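You operate a simulated robot arm through the tools that you are given. There is no shell and no other tool.

You are at the controls of a simulated robot arm. One attempt, no reset.

TASK
Mix one scoop of pellets and one of hulls in the white bucket.
Fine: scoop from the green and the white sack on the bench; use the white scoop and the blue paddle, and put both back. Set down upright: white scoop, blue paddle.

Only the result counts: the job must be done as asked and must still hold three seconds after the hand-in. Knocking over, shifting, dropping, spilling or breaking anything else fails it.

THE ROBOT
A 6-joint arm with a two-finger parallel gripper, fixed in place. Base frame: the origin is at the foot of the arm, x ahead of it, y to its left, z up; the work surface is at about z = 640. Units: mm, degrees, N and s.
Its first joint turns from -166.0 to 166.0 degrees. Payload 3.91 kg.
The tool frame sits at the grasp point between the pads (the TCP): z along the fingers, y along the line on which they close. The tips reach 30 mm beyond it. Largest opening 110 mm; finger width 20, thickness 10; the body of the gripper, 48 by 112 mm, starts 55 mm behind the TCP.
Orientation is told as [roll, pitch, yaw] about the base's x, y, z axes, in that order, counted from this pose: with the fingers straight down and closing along the base's y, the tool's x points along the base's -x, its y along +y and its z along -z.

THE INTERFACE
- The arm moves only by the tool nudge_tool. Its argument "series" is one flat list of numbers, 7 for each row, row after row: the turn, a rotation vector about the tool's x, y, z in degrees, then the shift along the tool's x, y, z in mm, then the opening, from 0 (shut) to 1 (fully open). In form: [rx, ry, rz, tx, ty, tz, fingers, rx, ry, rz, tx, ty, tz, fingers, ...]. A call has 1 to 20 rows; each row is the pose to reach, as a shift and turn from the pose commanded when the call began, along the tool's axes at that moment. Rows are played at 5 a second. More than 50 mm and 8.6 degrees between two rows, or a gripper value outside its range, and nothing of the call is played. Where a pose cannot be reached the arm comes as near as it can. A force on the tool above 40 N (or 10 N above the force at the start of the call, whichever is more), or a blocked arm, ends the call early, and 0.2 s more pass. Each finger travels about 108 mm/s and halts on what it meets, pressing with about 32 N; the grip force reading is that of the motor and also rises with nothing between the fingers. The clock runs only during rows and for 0.2 s after the last one: add rows that repeat a pose to give the fingers time. It gives the time, the measured TCP pose, the force on the tool (base axes), the opening and the grip force at its end, in the units of the frame above (readings bear some noise), with the torque about the TCP (base axes, N m) and any sound that the robot's microphone picked up, and new pictures: "show" is both (left out), scene, wrist or none.
- Cameras (640 x 400 px; columns grow to the right, rows downward): "scene" is fixed at [50.2, 649.9, 1519.7]; the picture's right is [-0.49, -0.87, 0.00], its down [-0.64, 0.36, -0.68] and it looks along [0.60, -0.33, -0.73] (base axes); focal length 257 px, centre (320, 200). "wrist" rides on the gripper at [72, 17, -103] in the tool frame; the picture's right is [-0.23, 0.97, 0.00], its down [-0.76, -0.18, -0.62] and it looks along [-0.61, -0.14, 0.78] (tool axes); focal length 222 px, centre (320, 200). There is no depth. A picture from a camera that has moved, and an enlarged one, comes with that camera's place and axes in the base frame and with its lens.
- zoom(camera, box): a new picture of the part [left, top, right, bottom] of that camera's present view, enlarged. No time passes.
- hand_in(): hands the job in; it is judged then, once.

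Places have to be worked out from the pictures, the camera data and where the tool is seen. Open the gripper and draw the arm clear of the work before you hand the job in, unless the task says otherwise.

The tools are called after "Call:" as a command line: name --argument value ..., lists and objects as JSON in quotes. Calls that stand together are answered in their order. nudge_tool: Moves the arm, as the interface text tells. Its arguments: {"type":"object","properties":{"series":{"type":"array","items":{"type":"number"}},"show":{"type":"string","enum":["both","scene","wrist","none"]}},"required":["series"]} The other tools are called the same way: zoom (camera, box) takes an enlarged picture of a part of a camera's view; hand_in () hands the job in.

At the start:

```text
time_s: 0.0
eef_pos: [732.6, -151.2, 1156.9]
tcp_rot: [0.0, 0.0, 0.1]
ft_force: [0.3, 0.1, 0.6]
moment: [0.03, -0.02, 0.03]
width: 110.0
grip_force: 0.2
```

scene: 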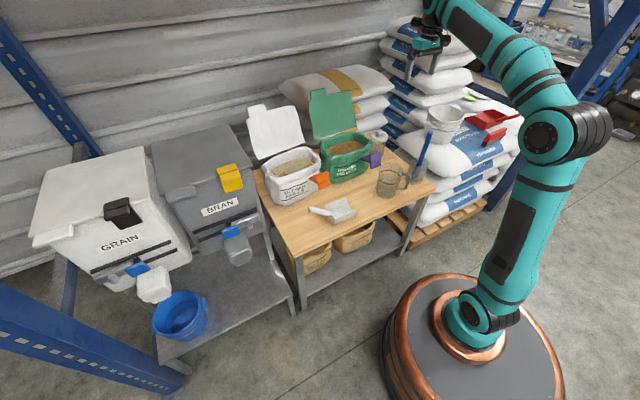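
wrist: 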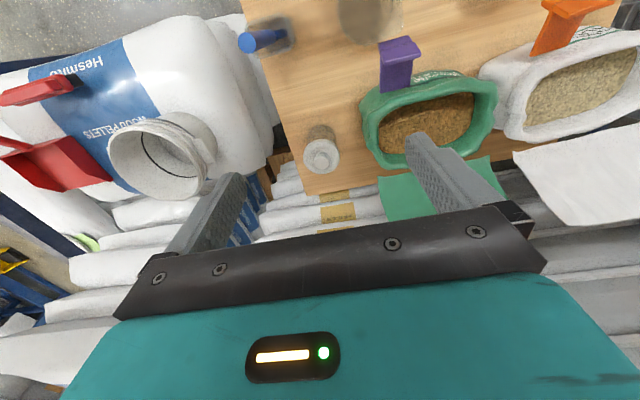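

I start by looking closely at the bench, the sacks, the scoop and the paddle before moving.

Call:
zoom --camera "scene" --box '[240, 80, 440, 205]'

Call:
zoom --camera "scene" --box '[290, 140, 450, 240]'

Call:
zoom --camera "scene" --box '[380, 70, 540, 170]'

Call:
zoom --camera "wrist" --box '[220, 0, 640, 262]'

```text
3.20 times, centred on (340, 142) of scene
camera zoom: at [50.2, 649.9, 1519.7], right [-0.49, -0.87, 0.0], down [-0.64, 0.36, -0.68], along [0.6, -0.33, -0.73], focal length 822 px, centre (256, 384)
```

zoom: 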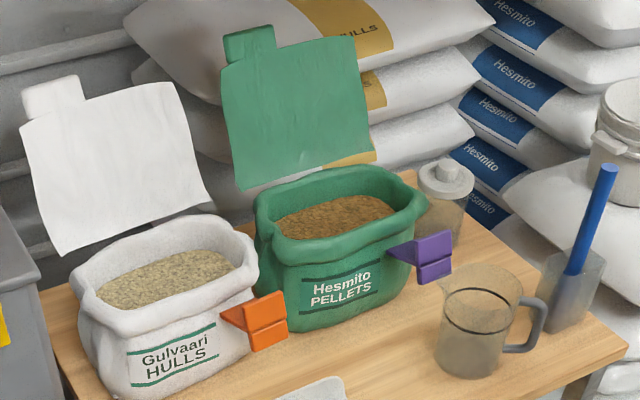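

```text
4.00 times, centred on (370, 190) of scene
camera zoom: at [50.2, 649.9, 1519.7], right [-0.49, -0.87, 0.0], down [-0.64, 0.36, -0.68], along [0.6, -0.33, -0.73], focal length 1027 px, centre (120, 240)
```

zoom: 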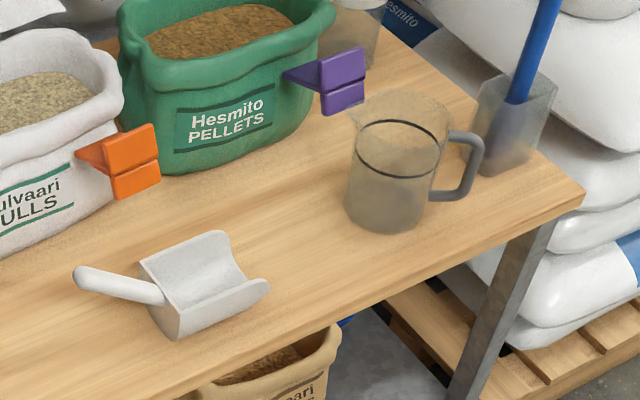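

```text
4.00 times, centred on (460, 120) of scene
camera zoom: at [50.2, 649.9, 1519.7], right [-0.49, -0.87, 0.0], down [-0.64, 0.36, -0.68], along [0.6, -0.33, -0.73], focal length 1027 px, centre (-240, 520)
```

zoom: 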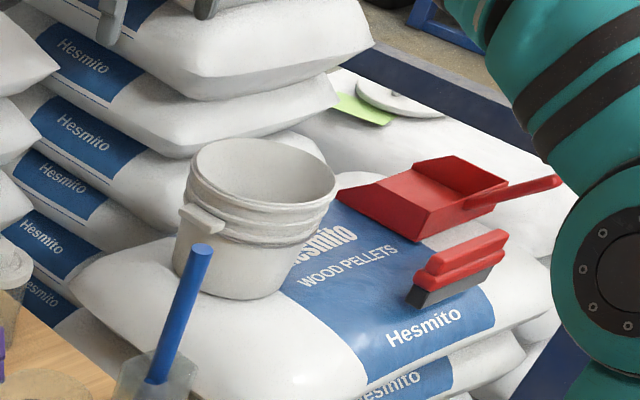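

```text
1.52 times, centred on (430, 131) of wrist
camera zoom: at [660.7, -134.0, 1261.9], right [0.23, 0.97, 0.0], down [0.76, -0.18, 0.62], along [0.61, -0.14, -0.78], focal length 338 px, centre (152, 305)
```

zoom: 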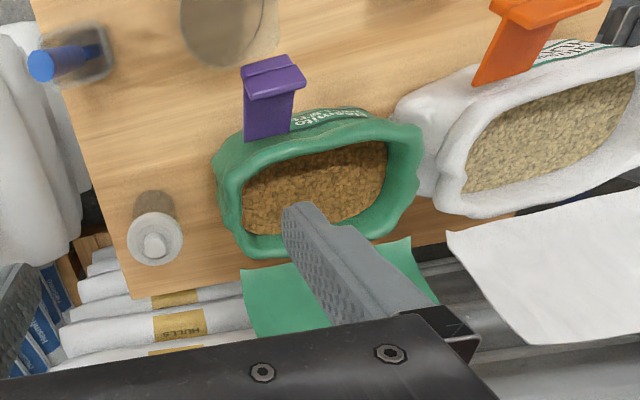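

The scoop appears to lie near (653, 213) with its handle towards +y. The paddle stands in a cup near (660, -240), the sack openings are near (878, 59) and (866, 339), and the bucket rim is near (777, -453, 900). I'll move the camera over the scoop for a closer look.

Call:
nudge_tool --series '[0, 0, 0, 21, 33.25, 17.25, 1, 0, 0, 0, 42, 66.5, 34.5, 1, 0, 0, 0, 63, 99.75, 51.75, 1, 0, 0, 0, 84, 133, 69, 1, 0, 0, 0, 105, 166.25, 86.25, 1, 0, 0, 0, 126, 199.5, 103.5, 1, 0, 0, 0, 147, 232.75, 120.75, 1, 0, 0, 0, 168, 266, 138, 1, 0, 0, 0, 189, 299.25, 155.25, 1, 0, 0, 0, 210, 332.5, 172.5, 1, 0, 0, 0, 231, 365.75, 189.75, 1, 0, 0, 0, 252, 399, 207, 1, 0, 0, 0, 252, 399, 207, 1]'

```text
time_s: 2.8
eef_pos: [481.8, 248.6, 951.4]
tcp_rot: [-0.1, -0.1, 0.0]
ft_force: [0.0, 0.5, -0.4]
moment: [-0.02, -0.03, 0.01]
width: 109.9
grip_force: 0.0
camera wrist: at [408.4, 265.4, 1055.5], right [0.23, 0.97, 0.0], down [0.76, -0.18, 0.62], along [0.61, -0.14, -0.78], focal length 222 px, centre (320, 200)
```

scene: 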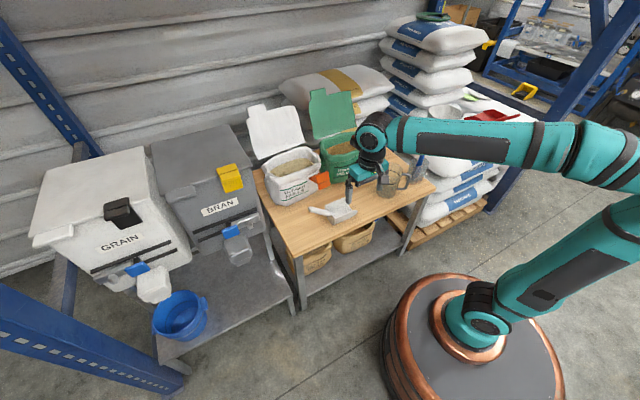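
wrist: 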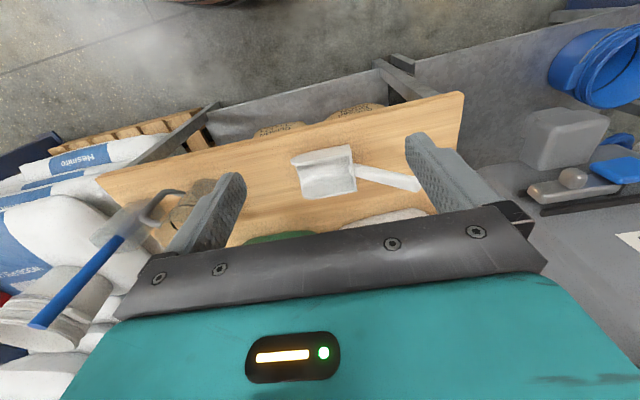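

The scoop is now in the wrist view. I'll enlarge it in both cameras.

Call:
zoom --camera "wrist" --box '[260, 120, 460, 245]'

Call:
zoom --camera "scene" --box '[270, 160, 430, 260]'

```text
3.20 times, centred on (360, 182) of wrist
camera zoom: at [408.4, 265.4, 1055.5], right [0.23, 0.97, 0.0], down [0.76, -0.18, 0.62], along [0.61, -0.14, -0.78], focal length 711 px, centre (192, 256)
```

zoom: 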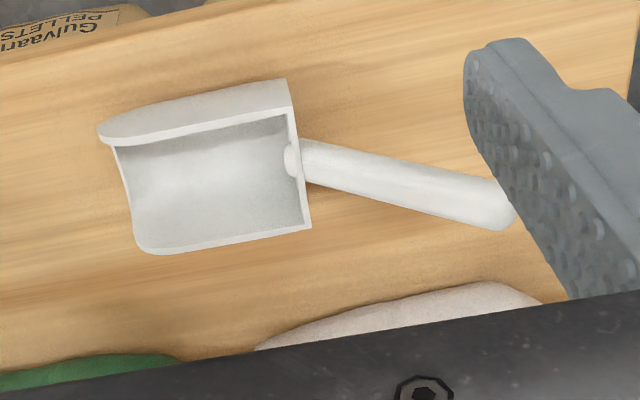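

```text
4.00 times, centred on (350, 210) of scene
camera zoom: at [50.2, 649.9, 1519.7], right [-0.49, -0.87, 0.0], down [-0.64, 0.36, -0.68], along [0.6, -0.33, -0.73], focal length 1027 px, centre (200, 160)
```

zoom: 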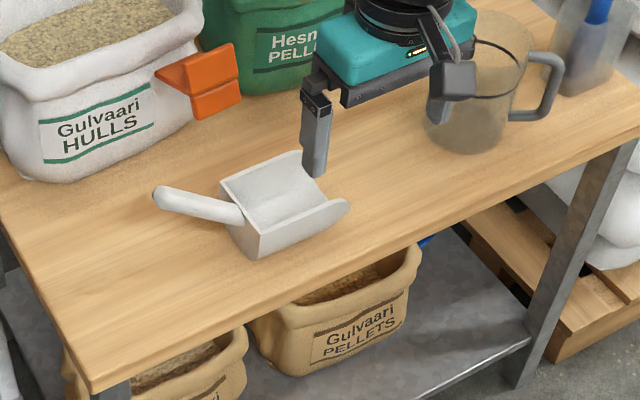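

The handle slopes upward from about (640, 278, 692) at the bowl to about (643, 370, 769) at its tip, with the bowl facing -y. Next I'll look at the two sack openings from above.

Call:
nudge_tool --series '[0, 0, 0, -40, -11, -15, 1, 0, 0, 0, -80, -22, -30, 1, 0, 0, 0, -120, -33, -45, 1, 0, 0, 0, -160, -44, -60, 1, 0, 0, 0, -200, -55, -75, 1, 0, 0, 0, -230, -65, -90, 1, 0, 0, 0, -230, -65, -90, 1]'

Call:
zoom --camera "wrist" --box '[200, 0, 620, 262]'

```text
time_s: 4.4
eef_pos: [712.4, 183.7, 1041.2]
tcp_rot: [0.0, -0.1, 0.0]
ft_force: [-0.6, 0.8, -0.2]
moment: [0.0, 0.02, 0.02]
width: 110.1
grip_force: 0.0
camera wrist: at [638.9, 199.9, 1145.0], right [0.23, 0.97, 0.0], down [0.76, -0.18, 0.62], along [0.61, -0.14, -0.78], focal length 222 px, centre (320, 200)
```

scene: 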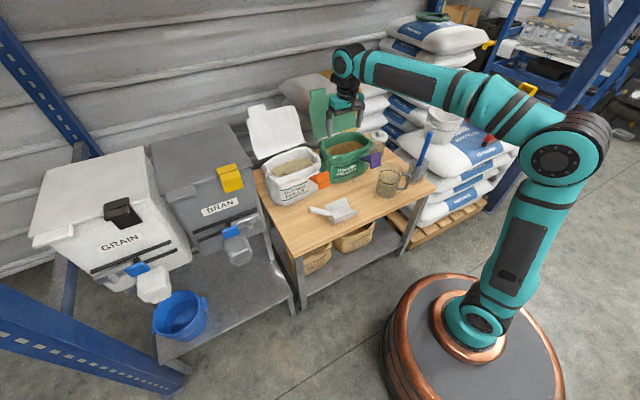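
wrist: 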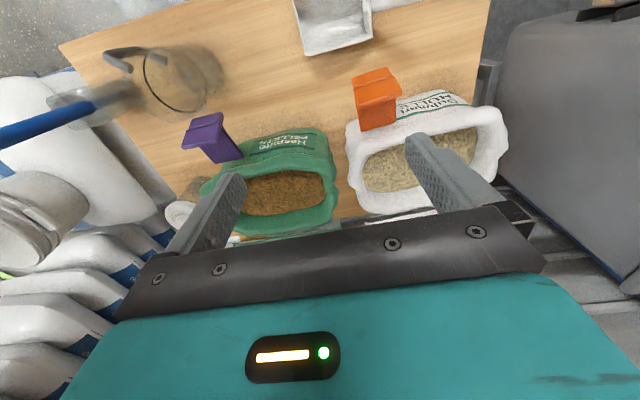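

```text
1.52 times, centred on (410, 131) of wrist
camera zoom: at [638.9, 199.9, 1145.0], right [0.23, 0.97, 0.0], down [0.76, -0.18, 0.62], along [0.61, -0.14, -0.78], focal length 338 px, centre (183, 305)
```

zoom: 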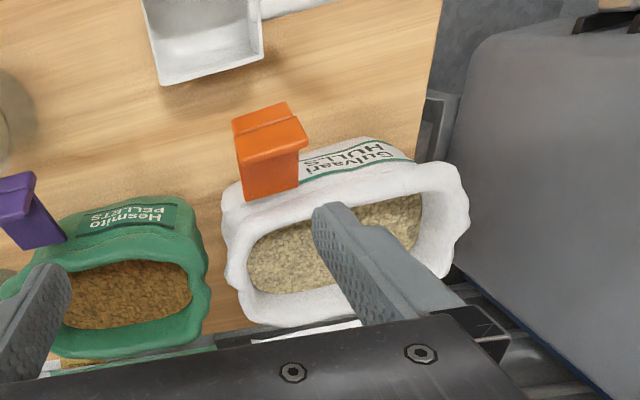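

The openings measure about 110–120 mm by 195 mm, with the long axis along y. I'll swing the tool to a yaw of 90° near the scoop handle so the fingers close along x.

Call:
nudge_tool --series '[0, 0, 8.18, 6.4, 20.7, 8.3, 1, 0, 0, 16.36, 12.7, 41.5, 16.5, 1, 0, 0, 24.55, 19.1, 62.2, 24.8, 1, 0, 0, 32.73, 25.5, 82.9, 33, 1, 0, 0, 40.9, 31.8, 103.6, 41.4, 1, 0, 0, 49.1, 38.2, 124.4, 49.6, 1, 0, 0, 57.27, 44.5, 145.1, 57.9, 1, 0, 0, 65.45, 50.9, 165.8, 66.2, 1, 0, 0, 73.6, 57.3, 186.5, 74.5, 1, 0, 0, 81.8, 63.6, 207.3, 82.7, 1, 0, 0, 90, 70, 228, 91, 1, 0, 0, 90, 70, 228, 91, 1]'

```text
time_s: 7.0
eef_pos: [641.3, 411.9, 950.4]
tcp_rot: [0.0, 0.0, -90.1]
ft_force: [-0.1, -0.6, 0.1]
moment: [-0.02, -0.03, -0.03]
width: 110.2
grip_force: 0.1
camera wrist: at [657.5, 483.6, 1052.9], right [0.97, -0.23, 0.0], down [-0.18, -0.76, 0.62], along [-0.14, -0.61, -0.78], focal length 222 px, centre (320, 200)
```

scene: 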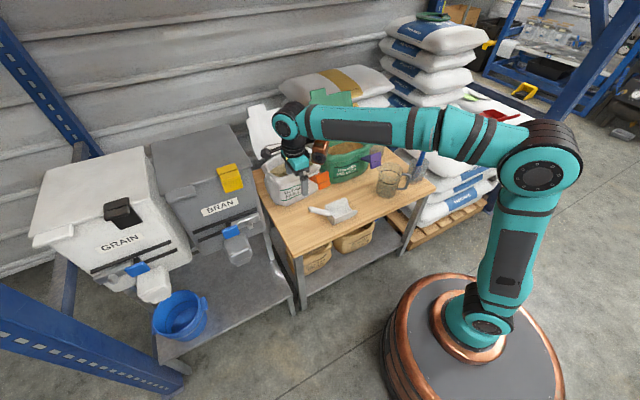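
wrist: 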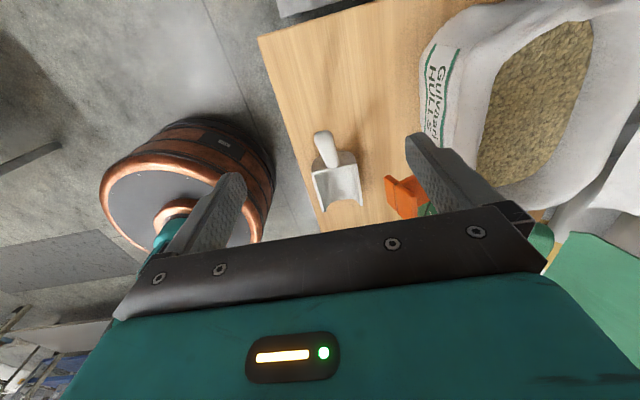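

Call:
zoom --camera "wrist" --box '[280, 110, 400, 230]'

Call:
zoom --camera "wrist" --box '[380, 0, 640, 260]'

```text
3.33 times, centred on (340, 170) of wrist
camera zoom: at [657.5, 483.6, 1052.9], right [0.97, -0.23, 0.0], down [-0.18, -0.76, 0.62], along [-0.14, -0.61, -0.78], focal length 740 px, centre (253, 300)
```

zoom: 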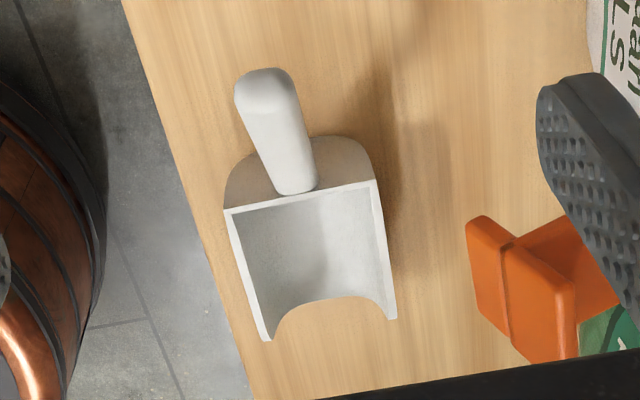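

```text
1.54 times, centred on (510, 130) of wrist
camera zoom: at [657.5, 483.6, 1052.9], right [0.97, -0.23, 0.0], down [-0.18, -0.76, 0.62], along [-0.14, -0.61, -0.78], focal length 342 px, centre (28, 308)
```

zoom: 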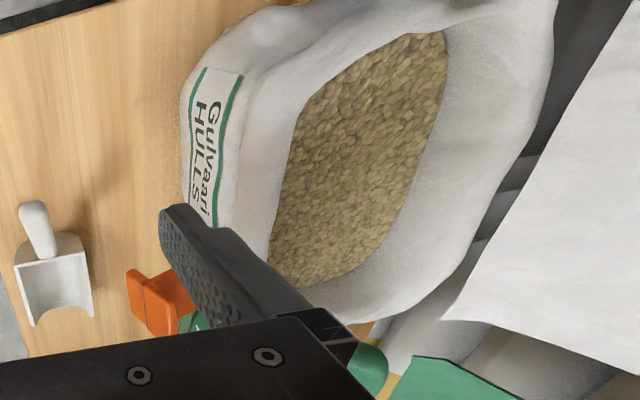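

The scoop points straight along -y. Its bowl spans about x 593–677, and the handle runs from about (636, 281, 700) to (638, 372, 776). I'll tilt 35° and stop 100 mm short along the approach line.

Call:
nudge_tool --series '[0, -7, 0, -3, -0.8, 24, 1, 0, -14, 0, -6, -1.6, 48, 1, 0, -21, 0, -9, -2.4, 72, 1, 0, -28, 0, -12, -3.2, 96, 1, 0, -35, 0, -15, -3.8, 119, 1, 0, -35, 0, -15, -3.8, 119, 1]'

Call:
zoom --camera "scene" --box '[250, 110, 410, 240]'

```text
time_s: 8.4
eef_pos: [637.7, 395.8, 832.4]
tcp_rot: [0.0, -35.2, -90.1]
ft_force: [0.8, 0.2, 0.4]
moment: [0.01, -0.01, 0.04]
width: 109.7
grip_force: 0.0
camera wrist: at [654.7, 514.0, 874.6], right [0.97, -0.19, 0.13], down [-0.18, -0.26, 0.95], along [-0.14, -0.95, -0.29], focal length 222 px, centre (320, 200)
```

scene: 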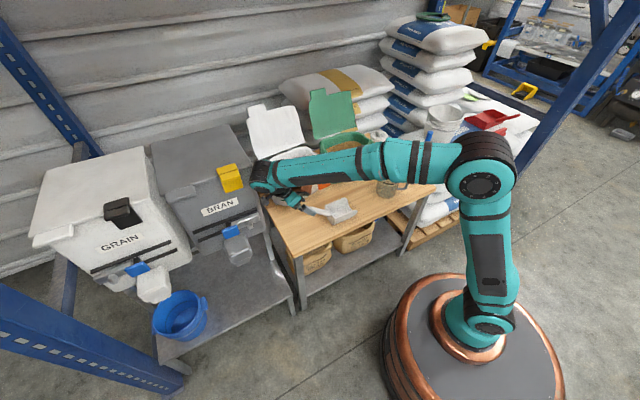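
wrist: 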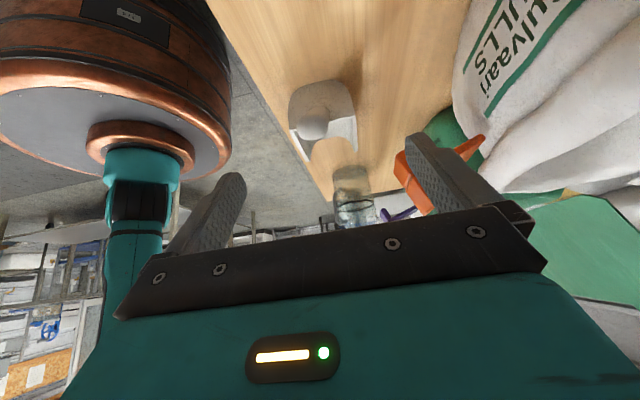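

```text
3.08 times, centred on (330, 175) of scene
camera zoom: at [50.2, 649.9, 1519.7], right [-0.49, -0.87, 0.0], down [-0.64, 0.36, -0.68], along [0.6, -0.33, -0.73], focal length 790 px, centre (289, 277)
```

zoom: 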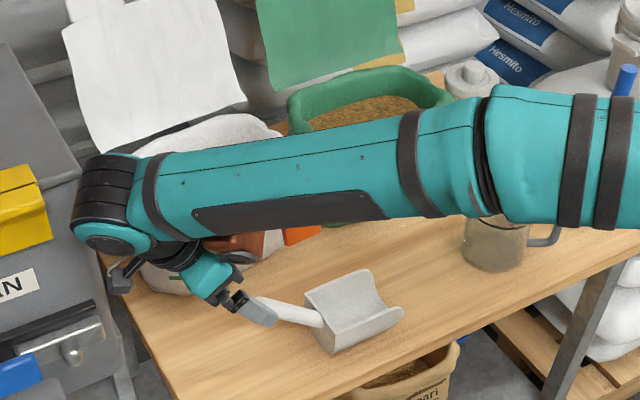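

The handle end is seen right on the approach line, at about (636, 372, 775). I'll advance 100 mm along the tool axis with the fingers open.

Call:
nudge_tool --series '[0, 0, 0, 0.2, -0.3, 20, 1, 0, 0, 0, 0.4, -0.6, 40, 1, 0, 0, 0, 0.6, -0.9, 60, 1, 0, 0, 0, 0.8, -1.2, 80, 1, 0, 0, 0, 1, -1.2, 100, 1, 0, 0, 0, 1, -1.2, 100, 1]'

Call:
zoom --camera "scene" --box '[250, 150, 380, 250]'

Call:
zoom --camera "wrist" --box '[220, 20, 440, 220]'

```text
time_s: 9.8
eef_pos: [637.5, 339.3, 748.6]
tcp_rot: [0.0, -34.9, -90.1]
ft_force: [0.5, 0.1, 0.5]
moment: [0.01, -0.02, 0.03]
width: 109.8
grip_force: 0.0
camera wrist: at [652.7, 458.0, 792.3], right [0.97, -0.19, 0.13], down [-0.18, -0.27, 0.95], along [-0.14, -0.95, -0.29], focal length 222 px, centre (320, 200)
```

scene: 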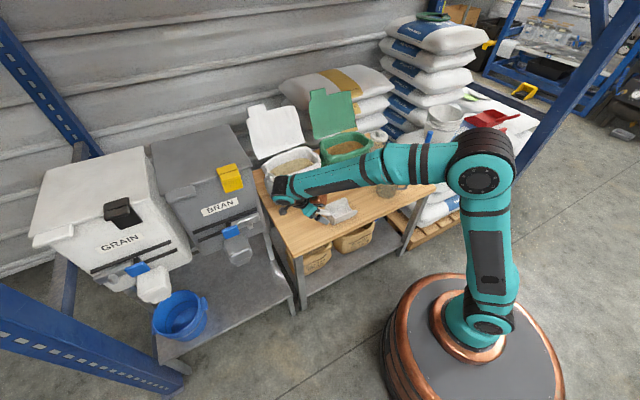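
wrist: 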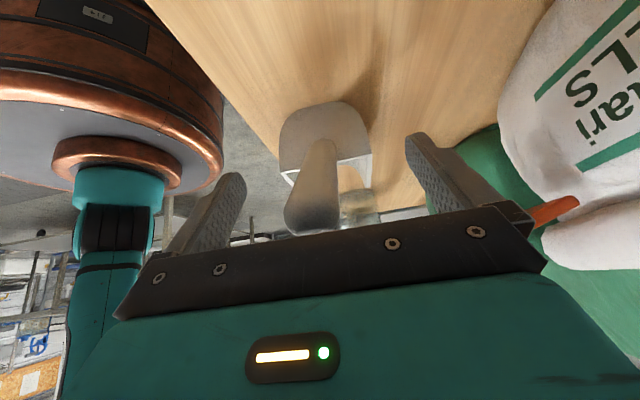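

```text
4.00 times, centred on (315, 200) of scene
camera zoom: at [50.2, 649.9, 1519.7], right [-0.49, -0.87, 0.0], down [-0.64, 0.36, -0.68], along [0.6, -0.33, -0.73], focal length 1027 px, centre (340, 200)
```

zoom: 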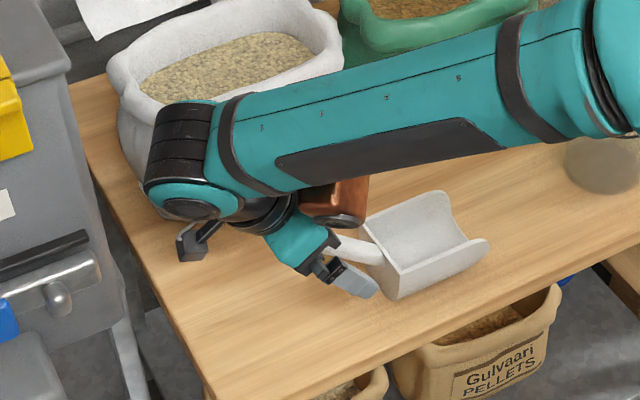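

```text
2.00 times, centred on (330, 120) of wrist
camera zoom: at [652.7, 458.0, 792.3], right [0.97, -0.19, 0.13], down [-0.18, -0.27, 0.95], along [-0.14, -0.95, -0.29], focal length 444 px, centre (300, 360)
```

zoom: 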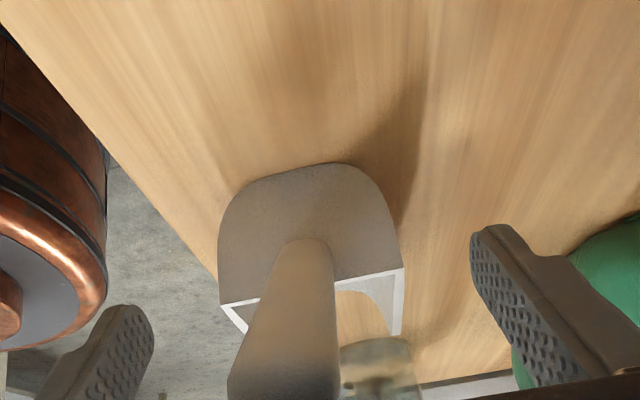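

The handle lies between the fingers. I'll close them on it.

Call:
nudge_tool --series '[0, 0, 0, 0, 0, 0, 0.4, 0, 0, 0, 0, 0, 0, 0.2, 0, 0, 0, 0, 0, 0, 0, 0, 0, 0, 0, 0, 0, 0, 0, 0, 0, 0, 0, 0, 0]'

Call:
zoom --camera "wrist" --box '[200, 40, 440, 240]'

```text
time_s: 11.0
eef_pos: [636.3, 340.3, 748.4]
tcp_rot: [-0.1, -35.0, -90.0]
ft_force: [-0.4, -0.5, -0.2]
moment: [-0.02, -0.05, 0.07]
width: 23.8
grip_force: 32.3
camera wrist: at [652.7, 458.0, 792.4], right [0.97, -0.19, 0.13], down [-0.18, -0.27, 0.95], along [-0.14, -0.95, -0.29], focal length 222 px, centre (320, 200)
```

scene: 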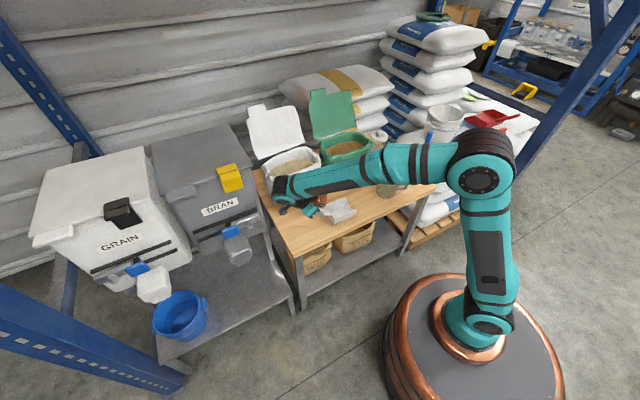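
wrist: 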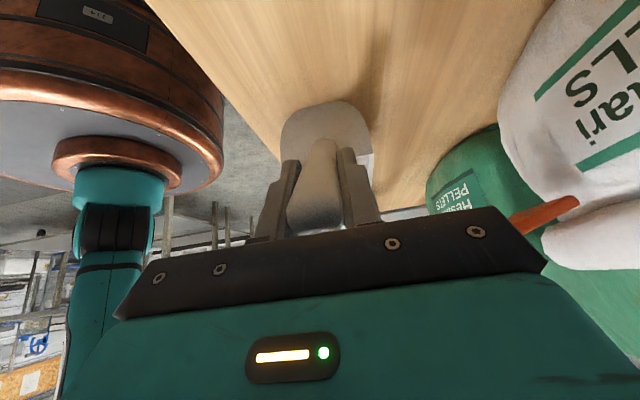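

```text
2.00 times, centred on (320, 140) of wrist
camera zoom: at [652.7, 458.0, 792.4], right [0.97, -0.19, 0.13], down [-0.18, -0.27, 0.95], along [-0.14, -0.95, -0.29], focal length 444 px, centre (320, 320)
```

zoom: 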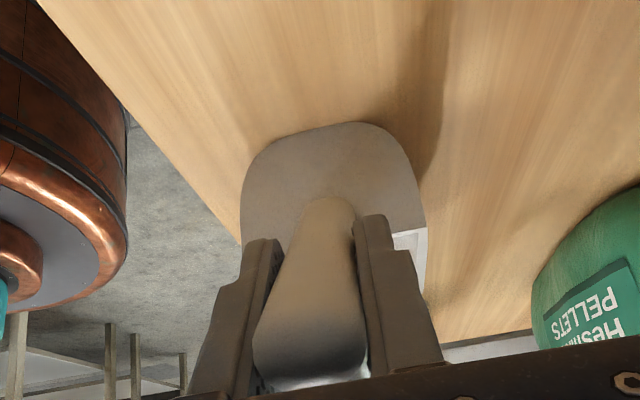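

The handle is gripped at a width of 23.8 mm. I'll lift straight up 200 mm.

Call:
nudge_tool --series '[0, 0, 0, -5.7, 0, -8.2, 0, 0, 0, 0, -17.2, 0, -24.6, 0, 0, 0, 0, -34.4, 0, -49.1, 0, 0, 0, 0, -57.4, 0, -81.9, 0, 0, 0, 0, -80.4, 0, -114.7, 0, 0, 0, 0, -103.3, 0, -147.4, 0, 0, 0, 0, -114.8, 0, -163.8, 0, 0, 0, 0, -114.8, 0, -163.8, 0]'

Call:
zoom --camera "wrist" --box '[200, 40, 440, 240]'

Call:
zoom --camera "scene" --box '[230, 100, 430, 240]'

```text
time_s: 12.8
eef_pos: [636.2, 338.8, 949.4]
tcp_rot: [0.1, -35.0, -90.1]
ft_force: [0.3, -0.1, -0.6]
moment: [0.11, 0.02, -0.01]
width: 23.7
grip_force: 32.4
camera wrist: at [652.9, 458.1, 992.5], right [0.97, -0.19, 0.13], down [-0.18, -0.27, 0.95], along [-0.14, -0.95, -0.29], focal length 222 px, centre (320, 200)
```

scene: 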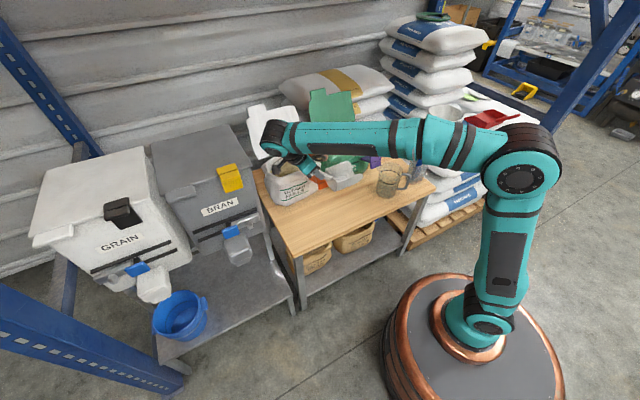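
wrist: 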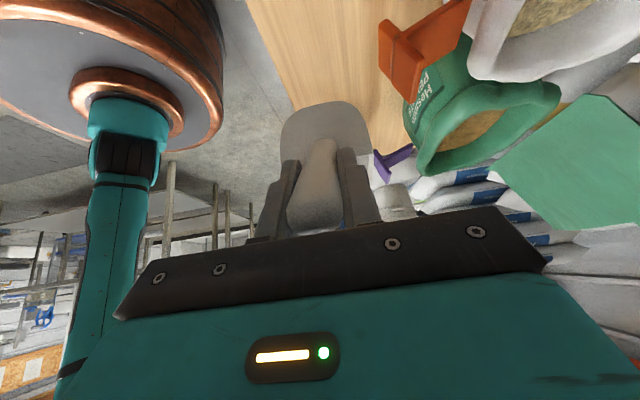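

```text
2.00 times, centred on (320, 140) of wrist
camera zoom: at [652.9, 458.1, 992.5], right [0.97, -0.19, 0.13], down [-0.18, -0.27, 0.95], along [-0.14, -0.95, -0.29], focal length 444 px, centre (320, 320)
```

zoom: 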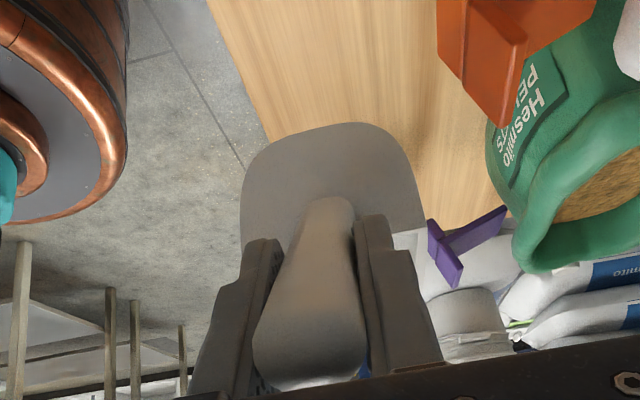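

```text
2.86 times, centred on (330, 170) of scene
camera zoom: at [50.2, 649.9, 1519.7], right [-0.49, -0.87, 0.0], down [-0.64, 0.36, -0.68], along [0.6, -0.33, -0.73], focal length 734 px, centre (291, 286)
```

zoom: 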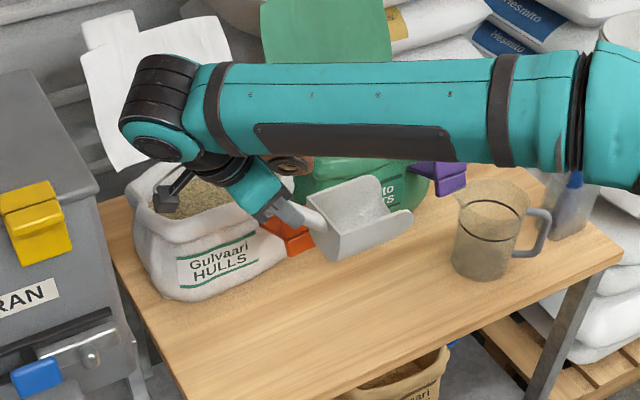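

The scoop is held firmly with no slip. Both sacks are easier to reach with the bowl facing +y, so I'll turn the scoop level about the vertical, first to bowl +x over the open part of the bench.

Call:
nudge_tool --series '[-4.69, 0, -6.7, -23.6, -1.5, 4.2, 0, -9.38, 0, -13.4, -47.2, -2.9, 8.4, 0, -14.07, 0, -20.1, -70.7, -4.4, 12.6, 0, -18.76, 0, -26.8, -94.3, -5.8, 16.8, 0, -23.45, 0, -33.5, -117.9, -7.3, 21, 0, -28.15, 0, -40.2, -141.5, -8.7, 25.3, 0, -32.84, 0, -46.9, -165.1, -10.2, 29.5, 0, -37.53, 0, -53.6, -188.7, -11.6, 33.7, 0, -42.2, 0, -60.3, -212.2, -13.1, 37.9, 0, -46.9, 0, -67, -235.8, -14.5, 42.1, 0, -51.6, 0, -73.7, -259.4, -16, 46.3, 0, -51.6, 0, -73.7, -259.4, -16, 46.3, 0]'

```text
time_s: 15.4
eef_pos: [620.2, 101.3, 1059.3]
tcp_rot: [0.0, -35.0, 0.1]
ft_force: [-0.5, -0.2, -0.9]
moment: [-0.01, 0.12, -0.01]
width: 23.8
grip_force: 32.5
camera wrist: at [500.9, 117.5, 1103.2], right [0.19, 0.97, 0.13], down [0.27, -0.18, 0.95], along [0.95, -0.14, -0.29], focal length 222 px, centre (320, 200)
```

scene: 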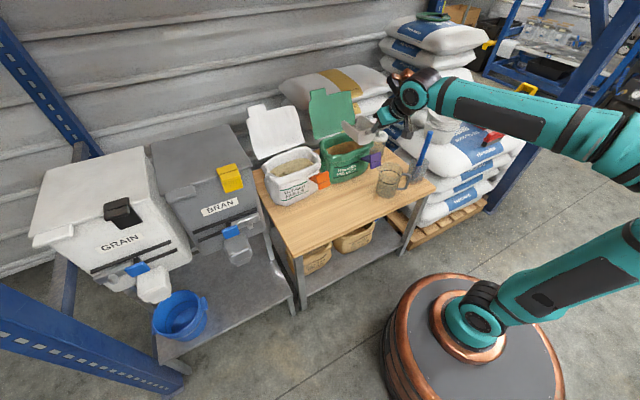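
wrist: 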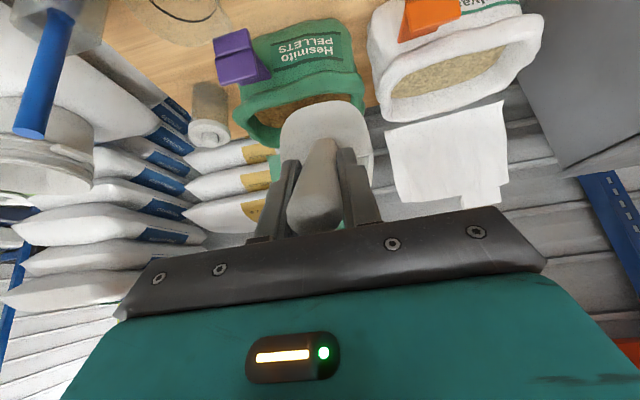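

The bowl faces +x and is stable. I'll turn on to about +y, azimuth 86° to match the green sack's long axis, while staying back at x ≈ 640 and away from the lids.

Call:
nudge_tool --series '[-4.48, 0, -6.4, -1.5, -15.7, 1, 0, -8.96, 0, -12.8, -3, -31.5, 2.1, 0, -13.45, 0, -19.2, -4.5, -47.2, 3.1, 0, -17.93, 0, -25.6, -6, -62.9, 4.2, 0, -22.4, 0, -32, -7.5, -78.6, 5.2, 0, -26.9, 0, -38.4, -8.9, -94.4, 6.3, 0, -31.4, 0, -44.8, -10.4, -110.1, 7.3, 0, -35.9, 0, -51.2, -11.9, -125.8, 8.4, 0, -40.3, 0, -57.6, -13.4, -141.6, 9.4, 0, -44.8, 0, -64.05, -14.9, -157.3, 10.5, 0, -49.3, 0, -70.45, -16.4, -173, 11.5, 0, -49.3, 0, -70.45, -16.4, -173, 11.5, 0]'

Call:
zoom --camera "scene" --box '[230, 60, 470, 210]'

```text
time_s: 18.0
eef_pos: [640.1, -71.9, 1059.7]
tcp_rot: [-0.1, -35.0, 86.1]
ft_force: [0.0, -0.2, -1.2]
moment: [-0.12, 0.04, 0.02]
width: 23.7
grip_force: 32.4
camera wrist: at [614.9, -189.7, 1103.4], right [-0.96, 0.25, 0.13], down [0.19, 0.25, 0.95], along [0.21, 0.93, -0.29], focal length 222 px, centre (320, 200)
```

scene: 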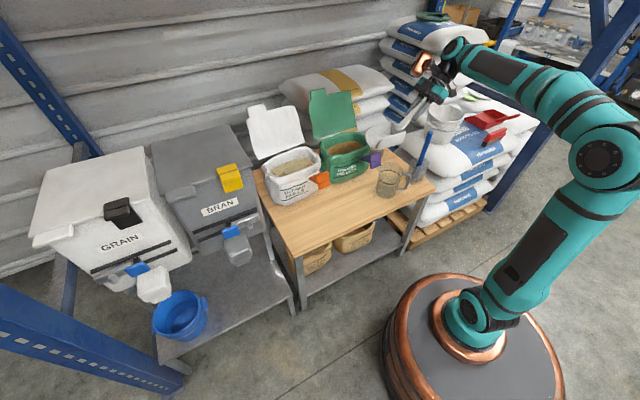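
wrist: 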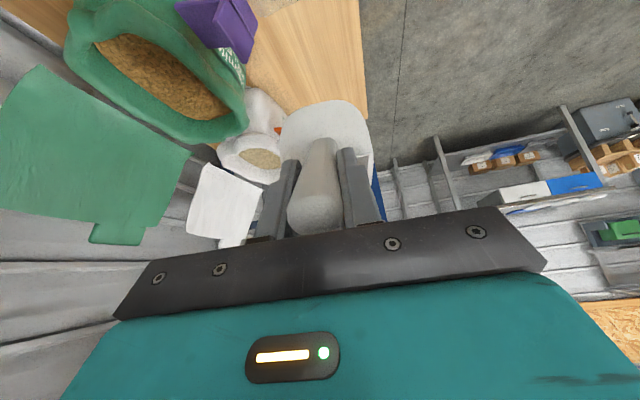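

```text
2.67 times, centred on (350, 135) of scene
camera zoom: at [50.2, 649.9, 1519.7], right [-0.49, -0.87, 0.0], down [-0.64, 0.36, -0.68], along [0.6, -0.33, -0.73], focal length 685 px, centre (240, 373)
```

zoom: 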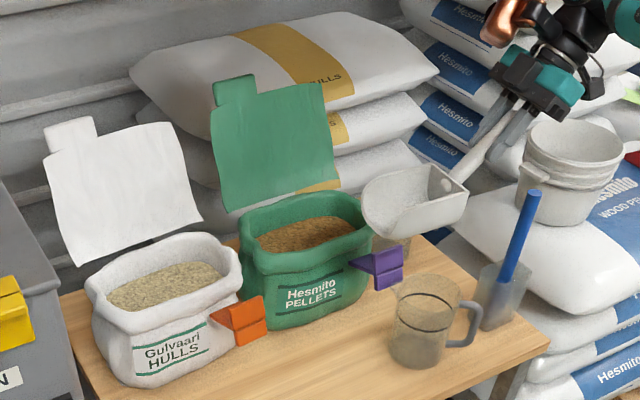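

The scoop is level with the bowl facing +y. I'll zoom on the green sack and its lid to work out the rim and content heights.

Call:
zoom --camera "wrist" --box '[0, 0, 300, 250]'

Call:
zoom --camera "scene" --box '[300, 80, 400, 190]'

```text
1.60 times, centred on (150, 125) of wrist
camera zoom: at [614.9, -189.7, 1103.4], right [-0.96, 0.25, 0.13], down [0.19, 0.25, 0.95], along [0.21, 0.93, -0.29], focal length 355 px, centre (592, 320)
```

zoom: 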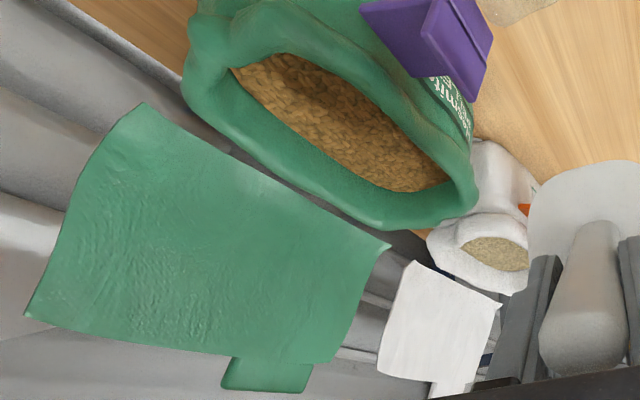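

```text
3.64 times, centred on (350, 135) of scene
camera zoom: at [50.2, 649.9, 1519.7], right [-0.49, -0.87, 0.0], down [-0.64, 0.36, -0.68], along [0.6, -0.33, -0.73], focal length 934 px, centre (211, 436)
```

zoom: 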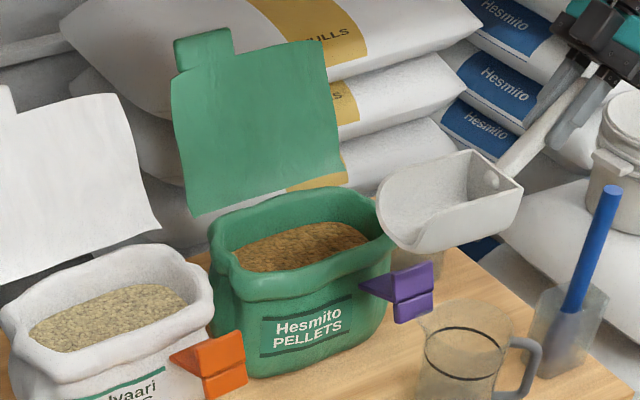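

From triangulation, the green lid's hinge edge runs from (962, -66, 833) to (964, 169, 833). The sack is therefore axis-aligned, with the opening centred near (888, 51), the rim at z ≈ 833 and the contents at z ≈ 785. I'll bring the level scoop over it.

Call:
nudge_tool --series '[-0.32, 0, -0.46, -0.3, -35.3, 3.7, 0, -0.64, 0, -0.92, -0.7, -70.7, 7.5, 0, -0.96, 0, -1.37, -1, -106, 11.2, 0, -1.28, 0, -1.83, -1.4, -141.4, 14.9, 0, -1.6, 0, -2.29, -1.7, -176.7, 18.6, 0, -1.92, 0, -2.75, -2.1, -212, 22.4, 0, -2.24, 0, -3.2, -2.4, -247.4, 26.1, 0, -2.24, 0, -3.2, -2.4, -247.4, 26.1, 0]'

Call:
zoom --camera "scene" --box '[270, 60, 430, 190]'

```text
time_s: 19.8
eef_pos: [888.8, -74.4, 1038.8]
tcp_rot: [0.1, -34.9, 89.9]
ft_force: [-0.6, 0.3, -2.0]
moment: [-0.15, -0.03, 0.02]
width: 23.6
grip_force: 32.0
camera wrist: at [871.2, -191.8, 1082.8], right [-0.97, 0.19, 0.13], down [0.18, 0.27, 0.95], along [0.14, 0.95, -0.29], focal length 222 px, centre (320, 200)
```

scene: 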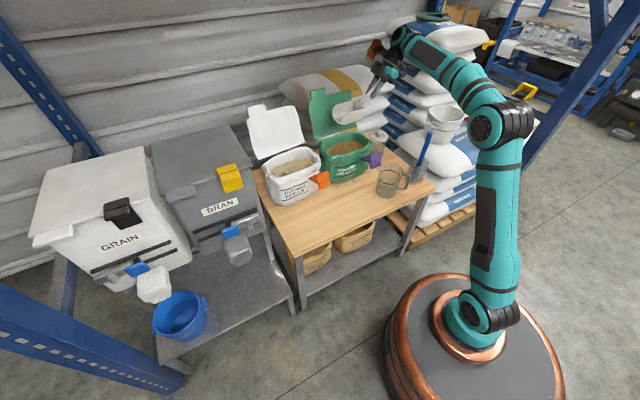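
wrist: 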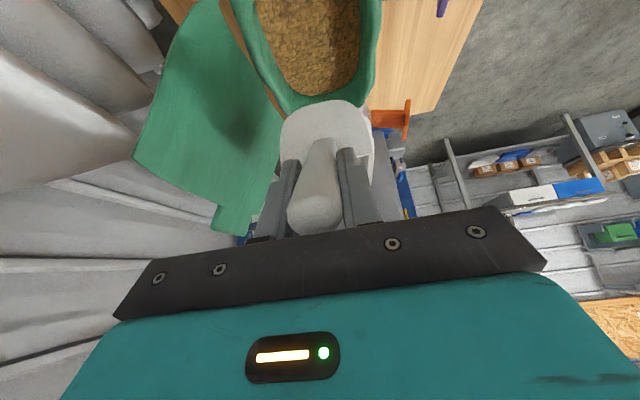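

```text
3.08 times, centred on (350, 125) of scene
camera zoom: at [50.2, 649.9, 1519.7], right [-0.49, -0.87, 0.0], down [-0.64, 0.36, -0.68], along [0.6, -0.33, -0.73], focal length 790 px, centre (228, 431)
```

zoom: 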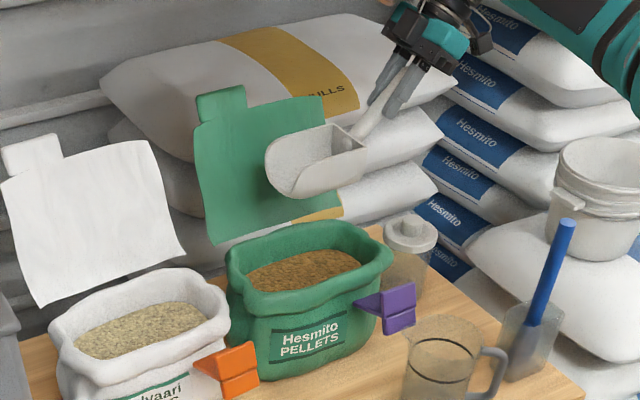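

The scoop is over the sack, and the opening centre reads x ≈ 886. I'll tip the nose down 35° above the opening.

Call:
nudge_tool --series '[0, 7, 0, -15.6, 0.6, 5.3, 0, 0, 14, 0, -31.2, 1.2, 10.6, 0, 0, 21, 0, -46.8, 1.8, 15.9, 0, 0, 28, 0, -62.4, 2.4, 21.2, 0, 0, 35, 0, -77.9, 2.8, 26.5, 0, 0, 35, 0, -77.9, 2.8, 26.5, 0]'

Call:
zoom --camera "scene" --box '[270, 60, 430, 190]'

Call:
zoom --camera "wrist" --box '[180, 20, 480, 240]'

```text
time_s: 21.2
eef_pos: [885.8, 5.7, 1063.7]
tcp_rot: [-0.1, 0.1, 89.8]
ft_force: [-1.2, 0.3, -0.3]
moment: [-0.05, -0.03, 0.0]
width: 23.6
grip_force: 32.8
camera wrist: at [868.3, -66.5, 1166.7], right [-0.97, 0.23, 0.0], down [0.18, 0.76, 0.62], along [0.14, 0.6, -0.78], focal length 222 px, centre (320, 200)
```

scene: 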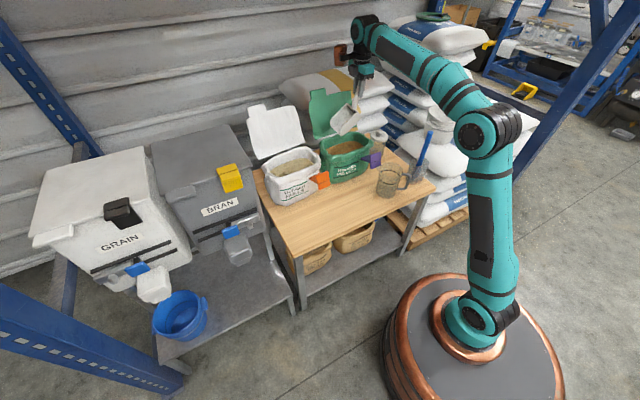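
wrist: 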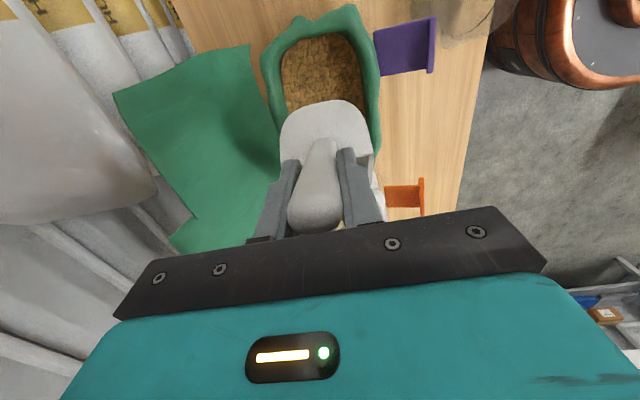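

```text
3.08 times, centred on (350, 125) of scene
camera zoom: at [50.2, 649.9, 1519.7], right [-0.49, -0.87, 0.0], down [-0.64, 0.36, -0.68], along [0.6, -0.33, -0.73], focal length 790 px, centre (228, 431)
```

zoom: 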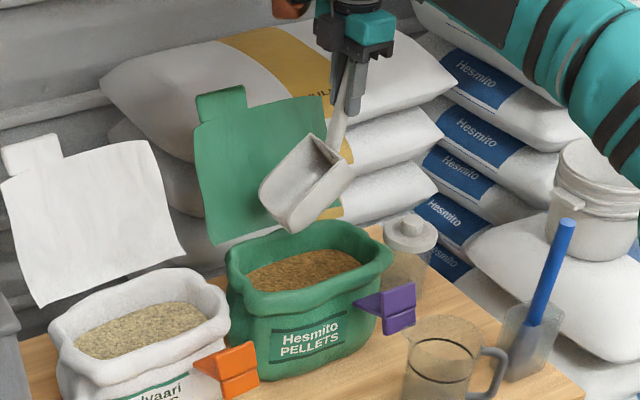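

```text
1.82 times, centred on (330, 130) of wrist
camera zoom: at [868.3, -66.5, 1166.7], right [-0.97, 0.23, 0.0], down [0.18, 0.76, 0.62], along [0.14, 0.6, -0.78], focal length 404 px, centre (302, 327)
```

zoom: 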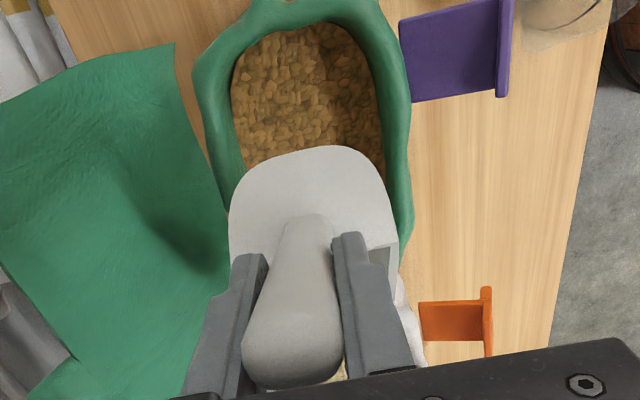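

Looking straight down, the contents span x 816–938 with centre ≈ 877, and y from about -59. I'll shift to x = 876 and lower the nose about 60 mm into the pellets.

Call:
nudge_tool --series '[0, 0, 0, 3, 4, 20, 0, 0, 0, 0, 7.7, 10, 40, 0, 0, 0, 0, 7.7, 10, 60, 0, 0, 0, 0, 7.7, 10, 72, 0, 0, 0, 0, 7.7, 10, 84, 0, 0, 0, 0, 7.7, 10, 96, 0, 0, 0, 0, 7.7, 10, 108, 0, 0, 0, 0, 7.7, 10, 120, 0, 0, 0, 0, 7.7, 10, 132, 0, 0, 0, 0, 7.7, 10, 144, 0, 0, 0, 0, 7.7, 10, 144, 0]'

Call:
zoom --camera "scene" --box '[270, 60, 430, 190]'

Call:
zoom --camera "wrist" --box '[180, 20, 480, 240]'

```text
time_s: 23.6
eef_pos: [876.6, -0.9, 917.0]
tcp_rot: [-0.1, 0.0, 90.0]
ft_force: [0.1, -0.4, -1.3]
moment: [-0.08, -0.03, 0.01]
width: 23.8
grip_force: 31.9
camera wrist: at [858.7, -74.2, 1022.1], right [-0.97, 0.23, 0.0], down [0.18, 0.76, 0.62], along [0.14, 0.61, -0.78], focal length 222 px, centre (320, 200)
```

scene: 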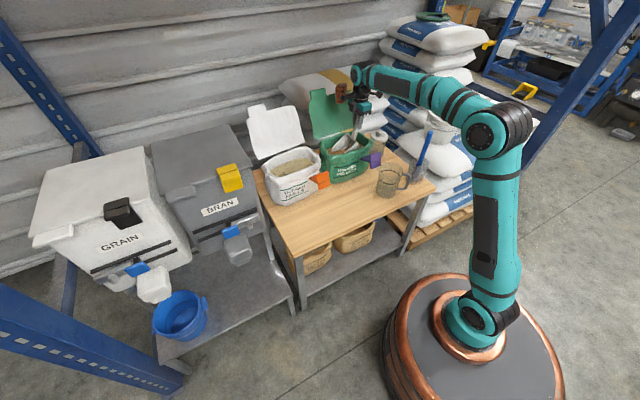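
wrist: 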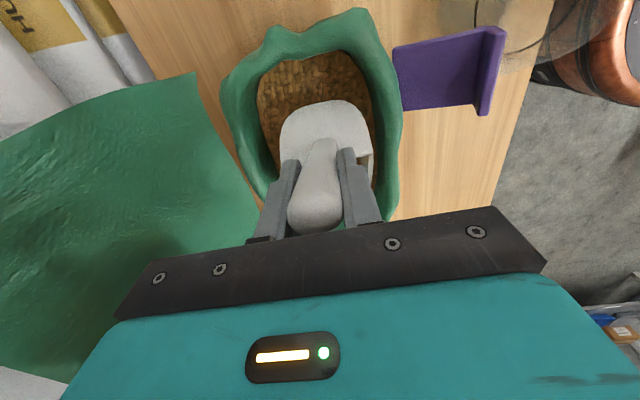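

```text
3.08 times, centred on (350, 125) of scene
camera zoom: at [50.2, 649.9, 1519.7], right [-0.49, -0.87, 0.0], down [-0.64, 0.36, -0.68], along [0.6, -0.33, -0.73], focal length 790 px, centre (228, 431)
```

zoom: 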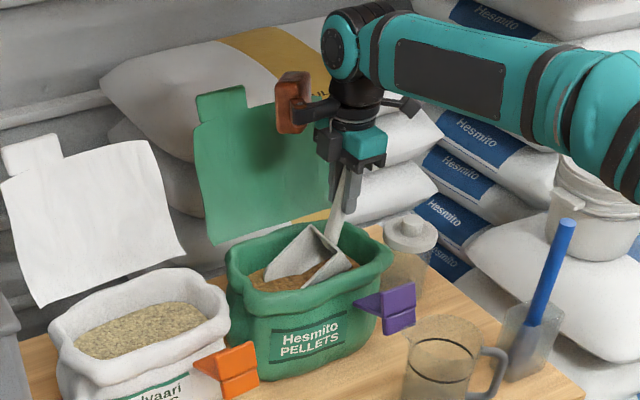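

```text
1.82 times, centred on (330, 130) of wrist
camera zoom: at [858.7, -74.2, 1022.1], right [-0.97, 0.23, 0.0], down [0.18, 0.76, 0.62], along [0.14, 0.61, -0.78], focal length 404 px, centre (302, 327)
```

zoom: 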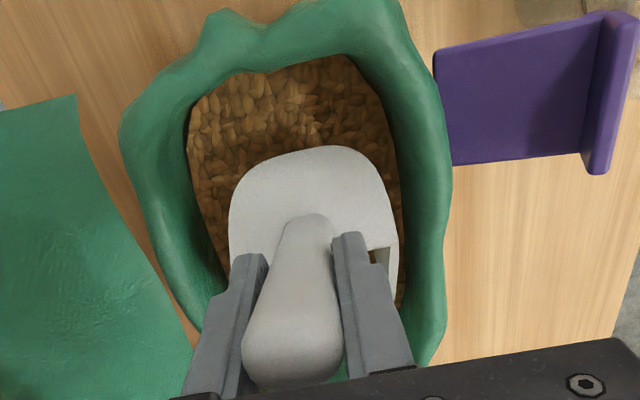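

There is no contact force and the bowl is in the pellets. I'll sweep the nose forward while rolling back to level, to scoop and raise to just at the surface.

Call:
nudge_tool --series '[0, -4, 0, 7.2, 0, 8.7, 0, 0, -8, 0, 14.4, 0, 17.4, 0, 0, -12, 0, 21.6, 0, 26.1, 0, 0, -16, 0, 28.8, 0, 34.8, 0, 0, -20, 0, 36, 0, 43.5, 0, 0, -23.75, 0, 44.5, 0, 39.6, 0, 0, -27.5, 0, 53, 0, 35.8, 0, 0, -31.25, 0, 61.5, 0, 31.9, 0, 0, -35, 0, 70, 0, 28, 0, 0, -35, 0, 70, 0, 28, 0]'

Call:
zoom --camera "scene" --box '[270, 60, 430, 190]'

```text
time_s: 25.8
eef_pos: [876.6, -71.3, 890.2]
tcp_rot: [0.0, -35.0, 89.9]
ft_force: [-1.2, 0.0, -2.0]
moment: [-0.25, 0.01, 0.0]
width: 23.6
grip_force: 31.7
camera wrist: at [858.2, -190.6, 933.7], right [-0.97, 0.19, 0.13], down [0.18, 0.27, 0.95], along [0.14, 0.95, -0.29], focal length 222 px, centre (320, 200)
```

scene: 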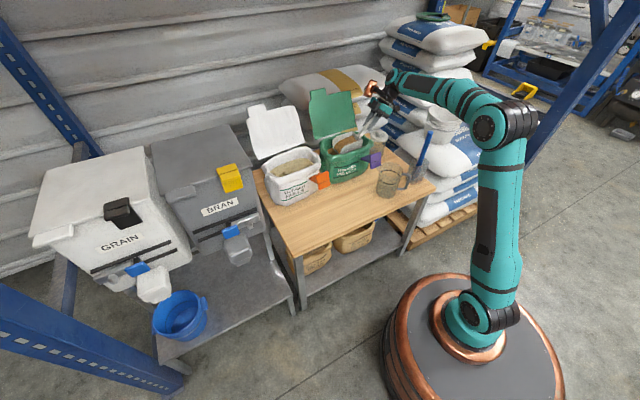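
wrist: 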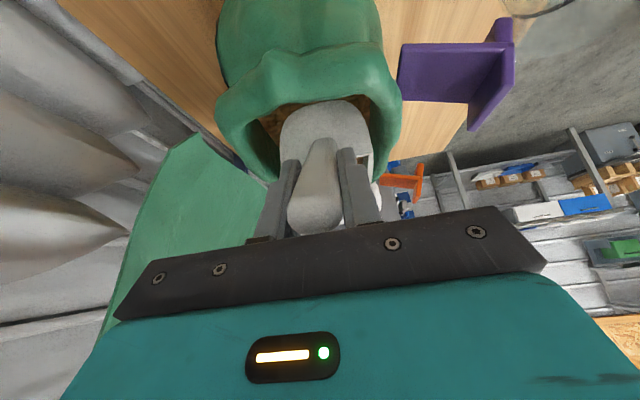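

```text
3.08 times, centred on (350, 125) of scene
camera zoom: at [50.2, 649.9, 1519.7], right [-0.49, -0.87, 0.0], down [-0.64, 0.36, -0.68], along [0.6, -0.33, -0.73], focal length 790 px, centre (228, 431)
```

zoom: 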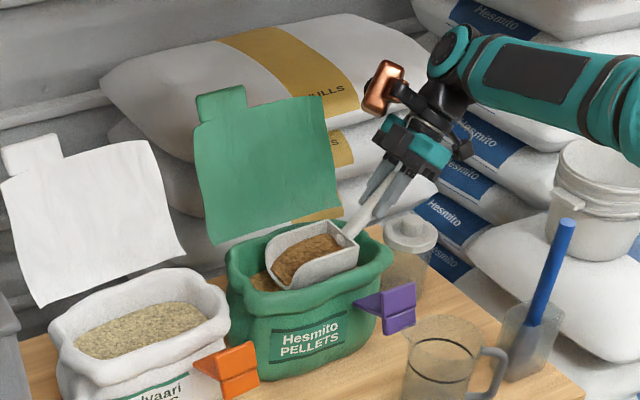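

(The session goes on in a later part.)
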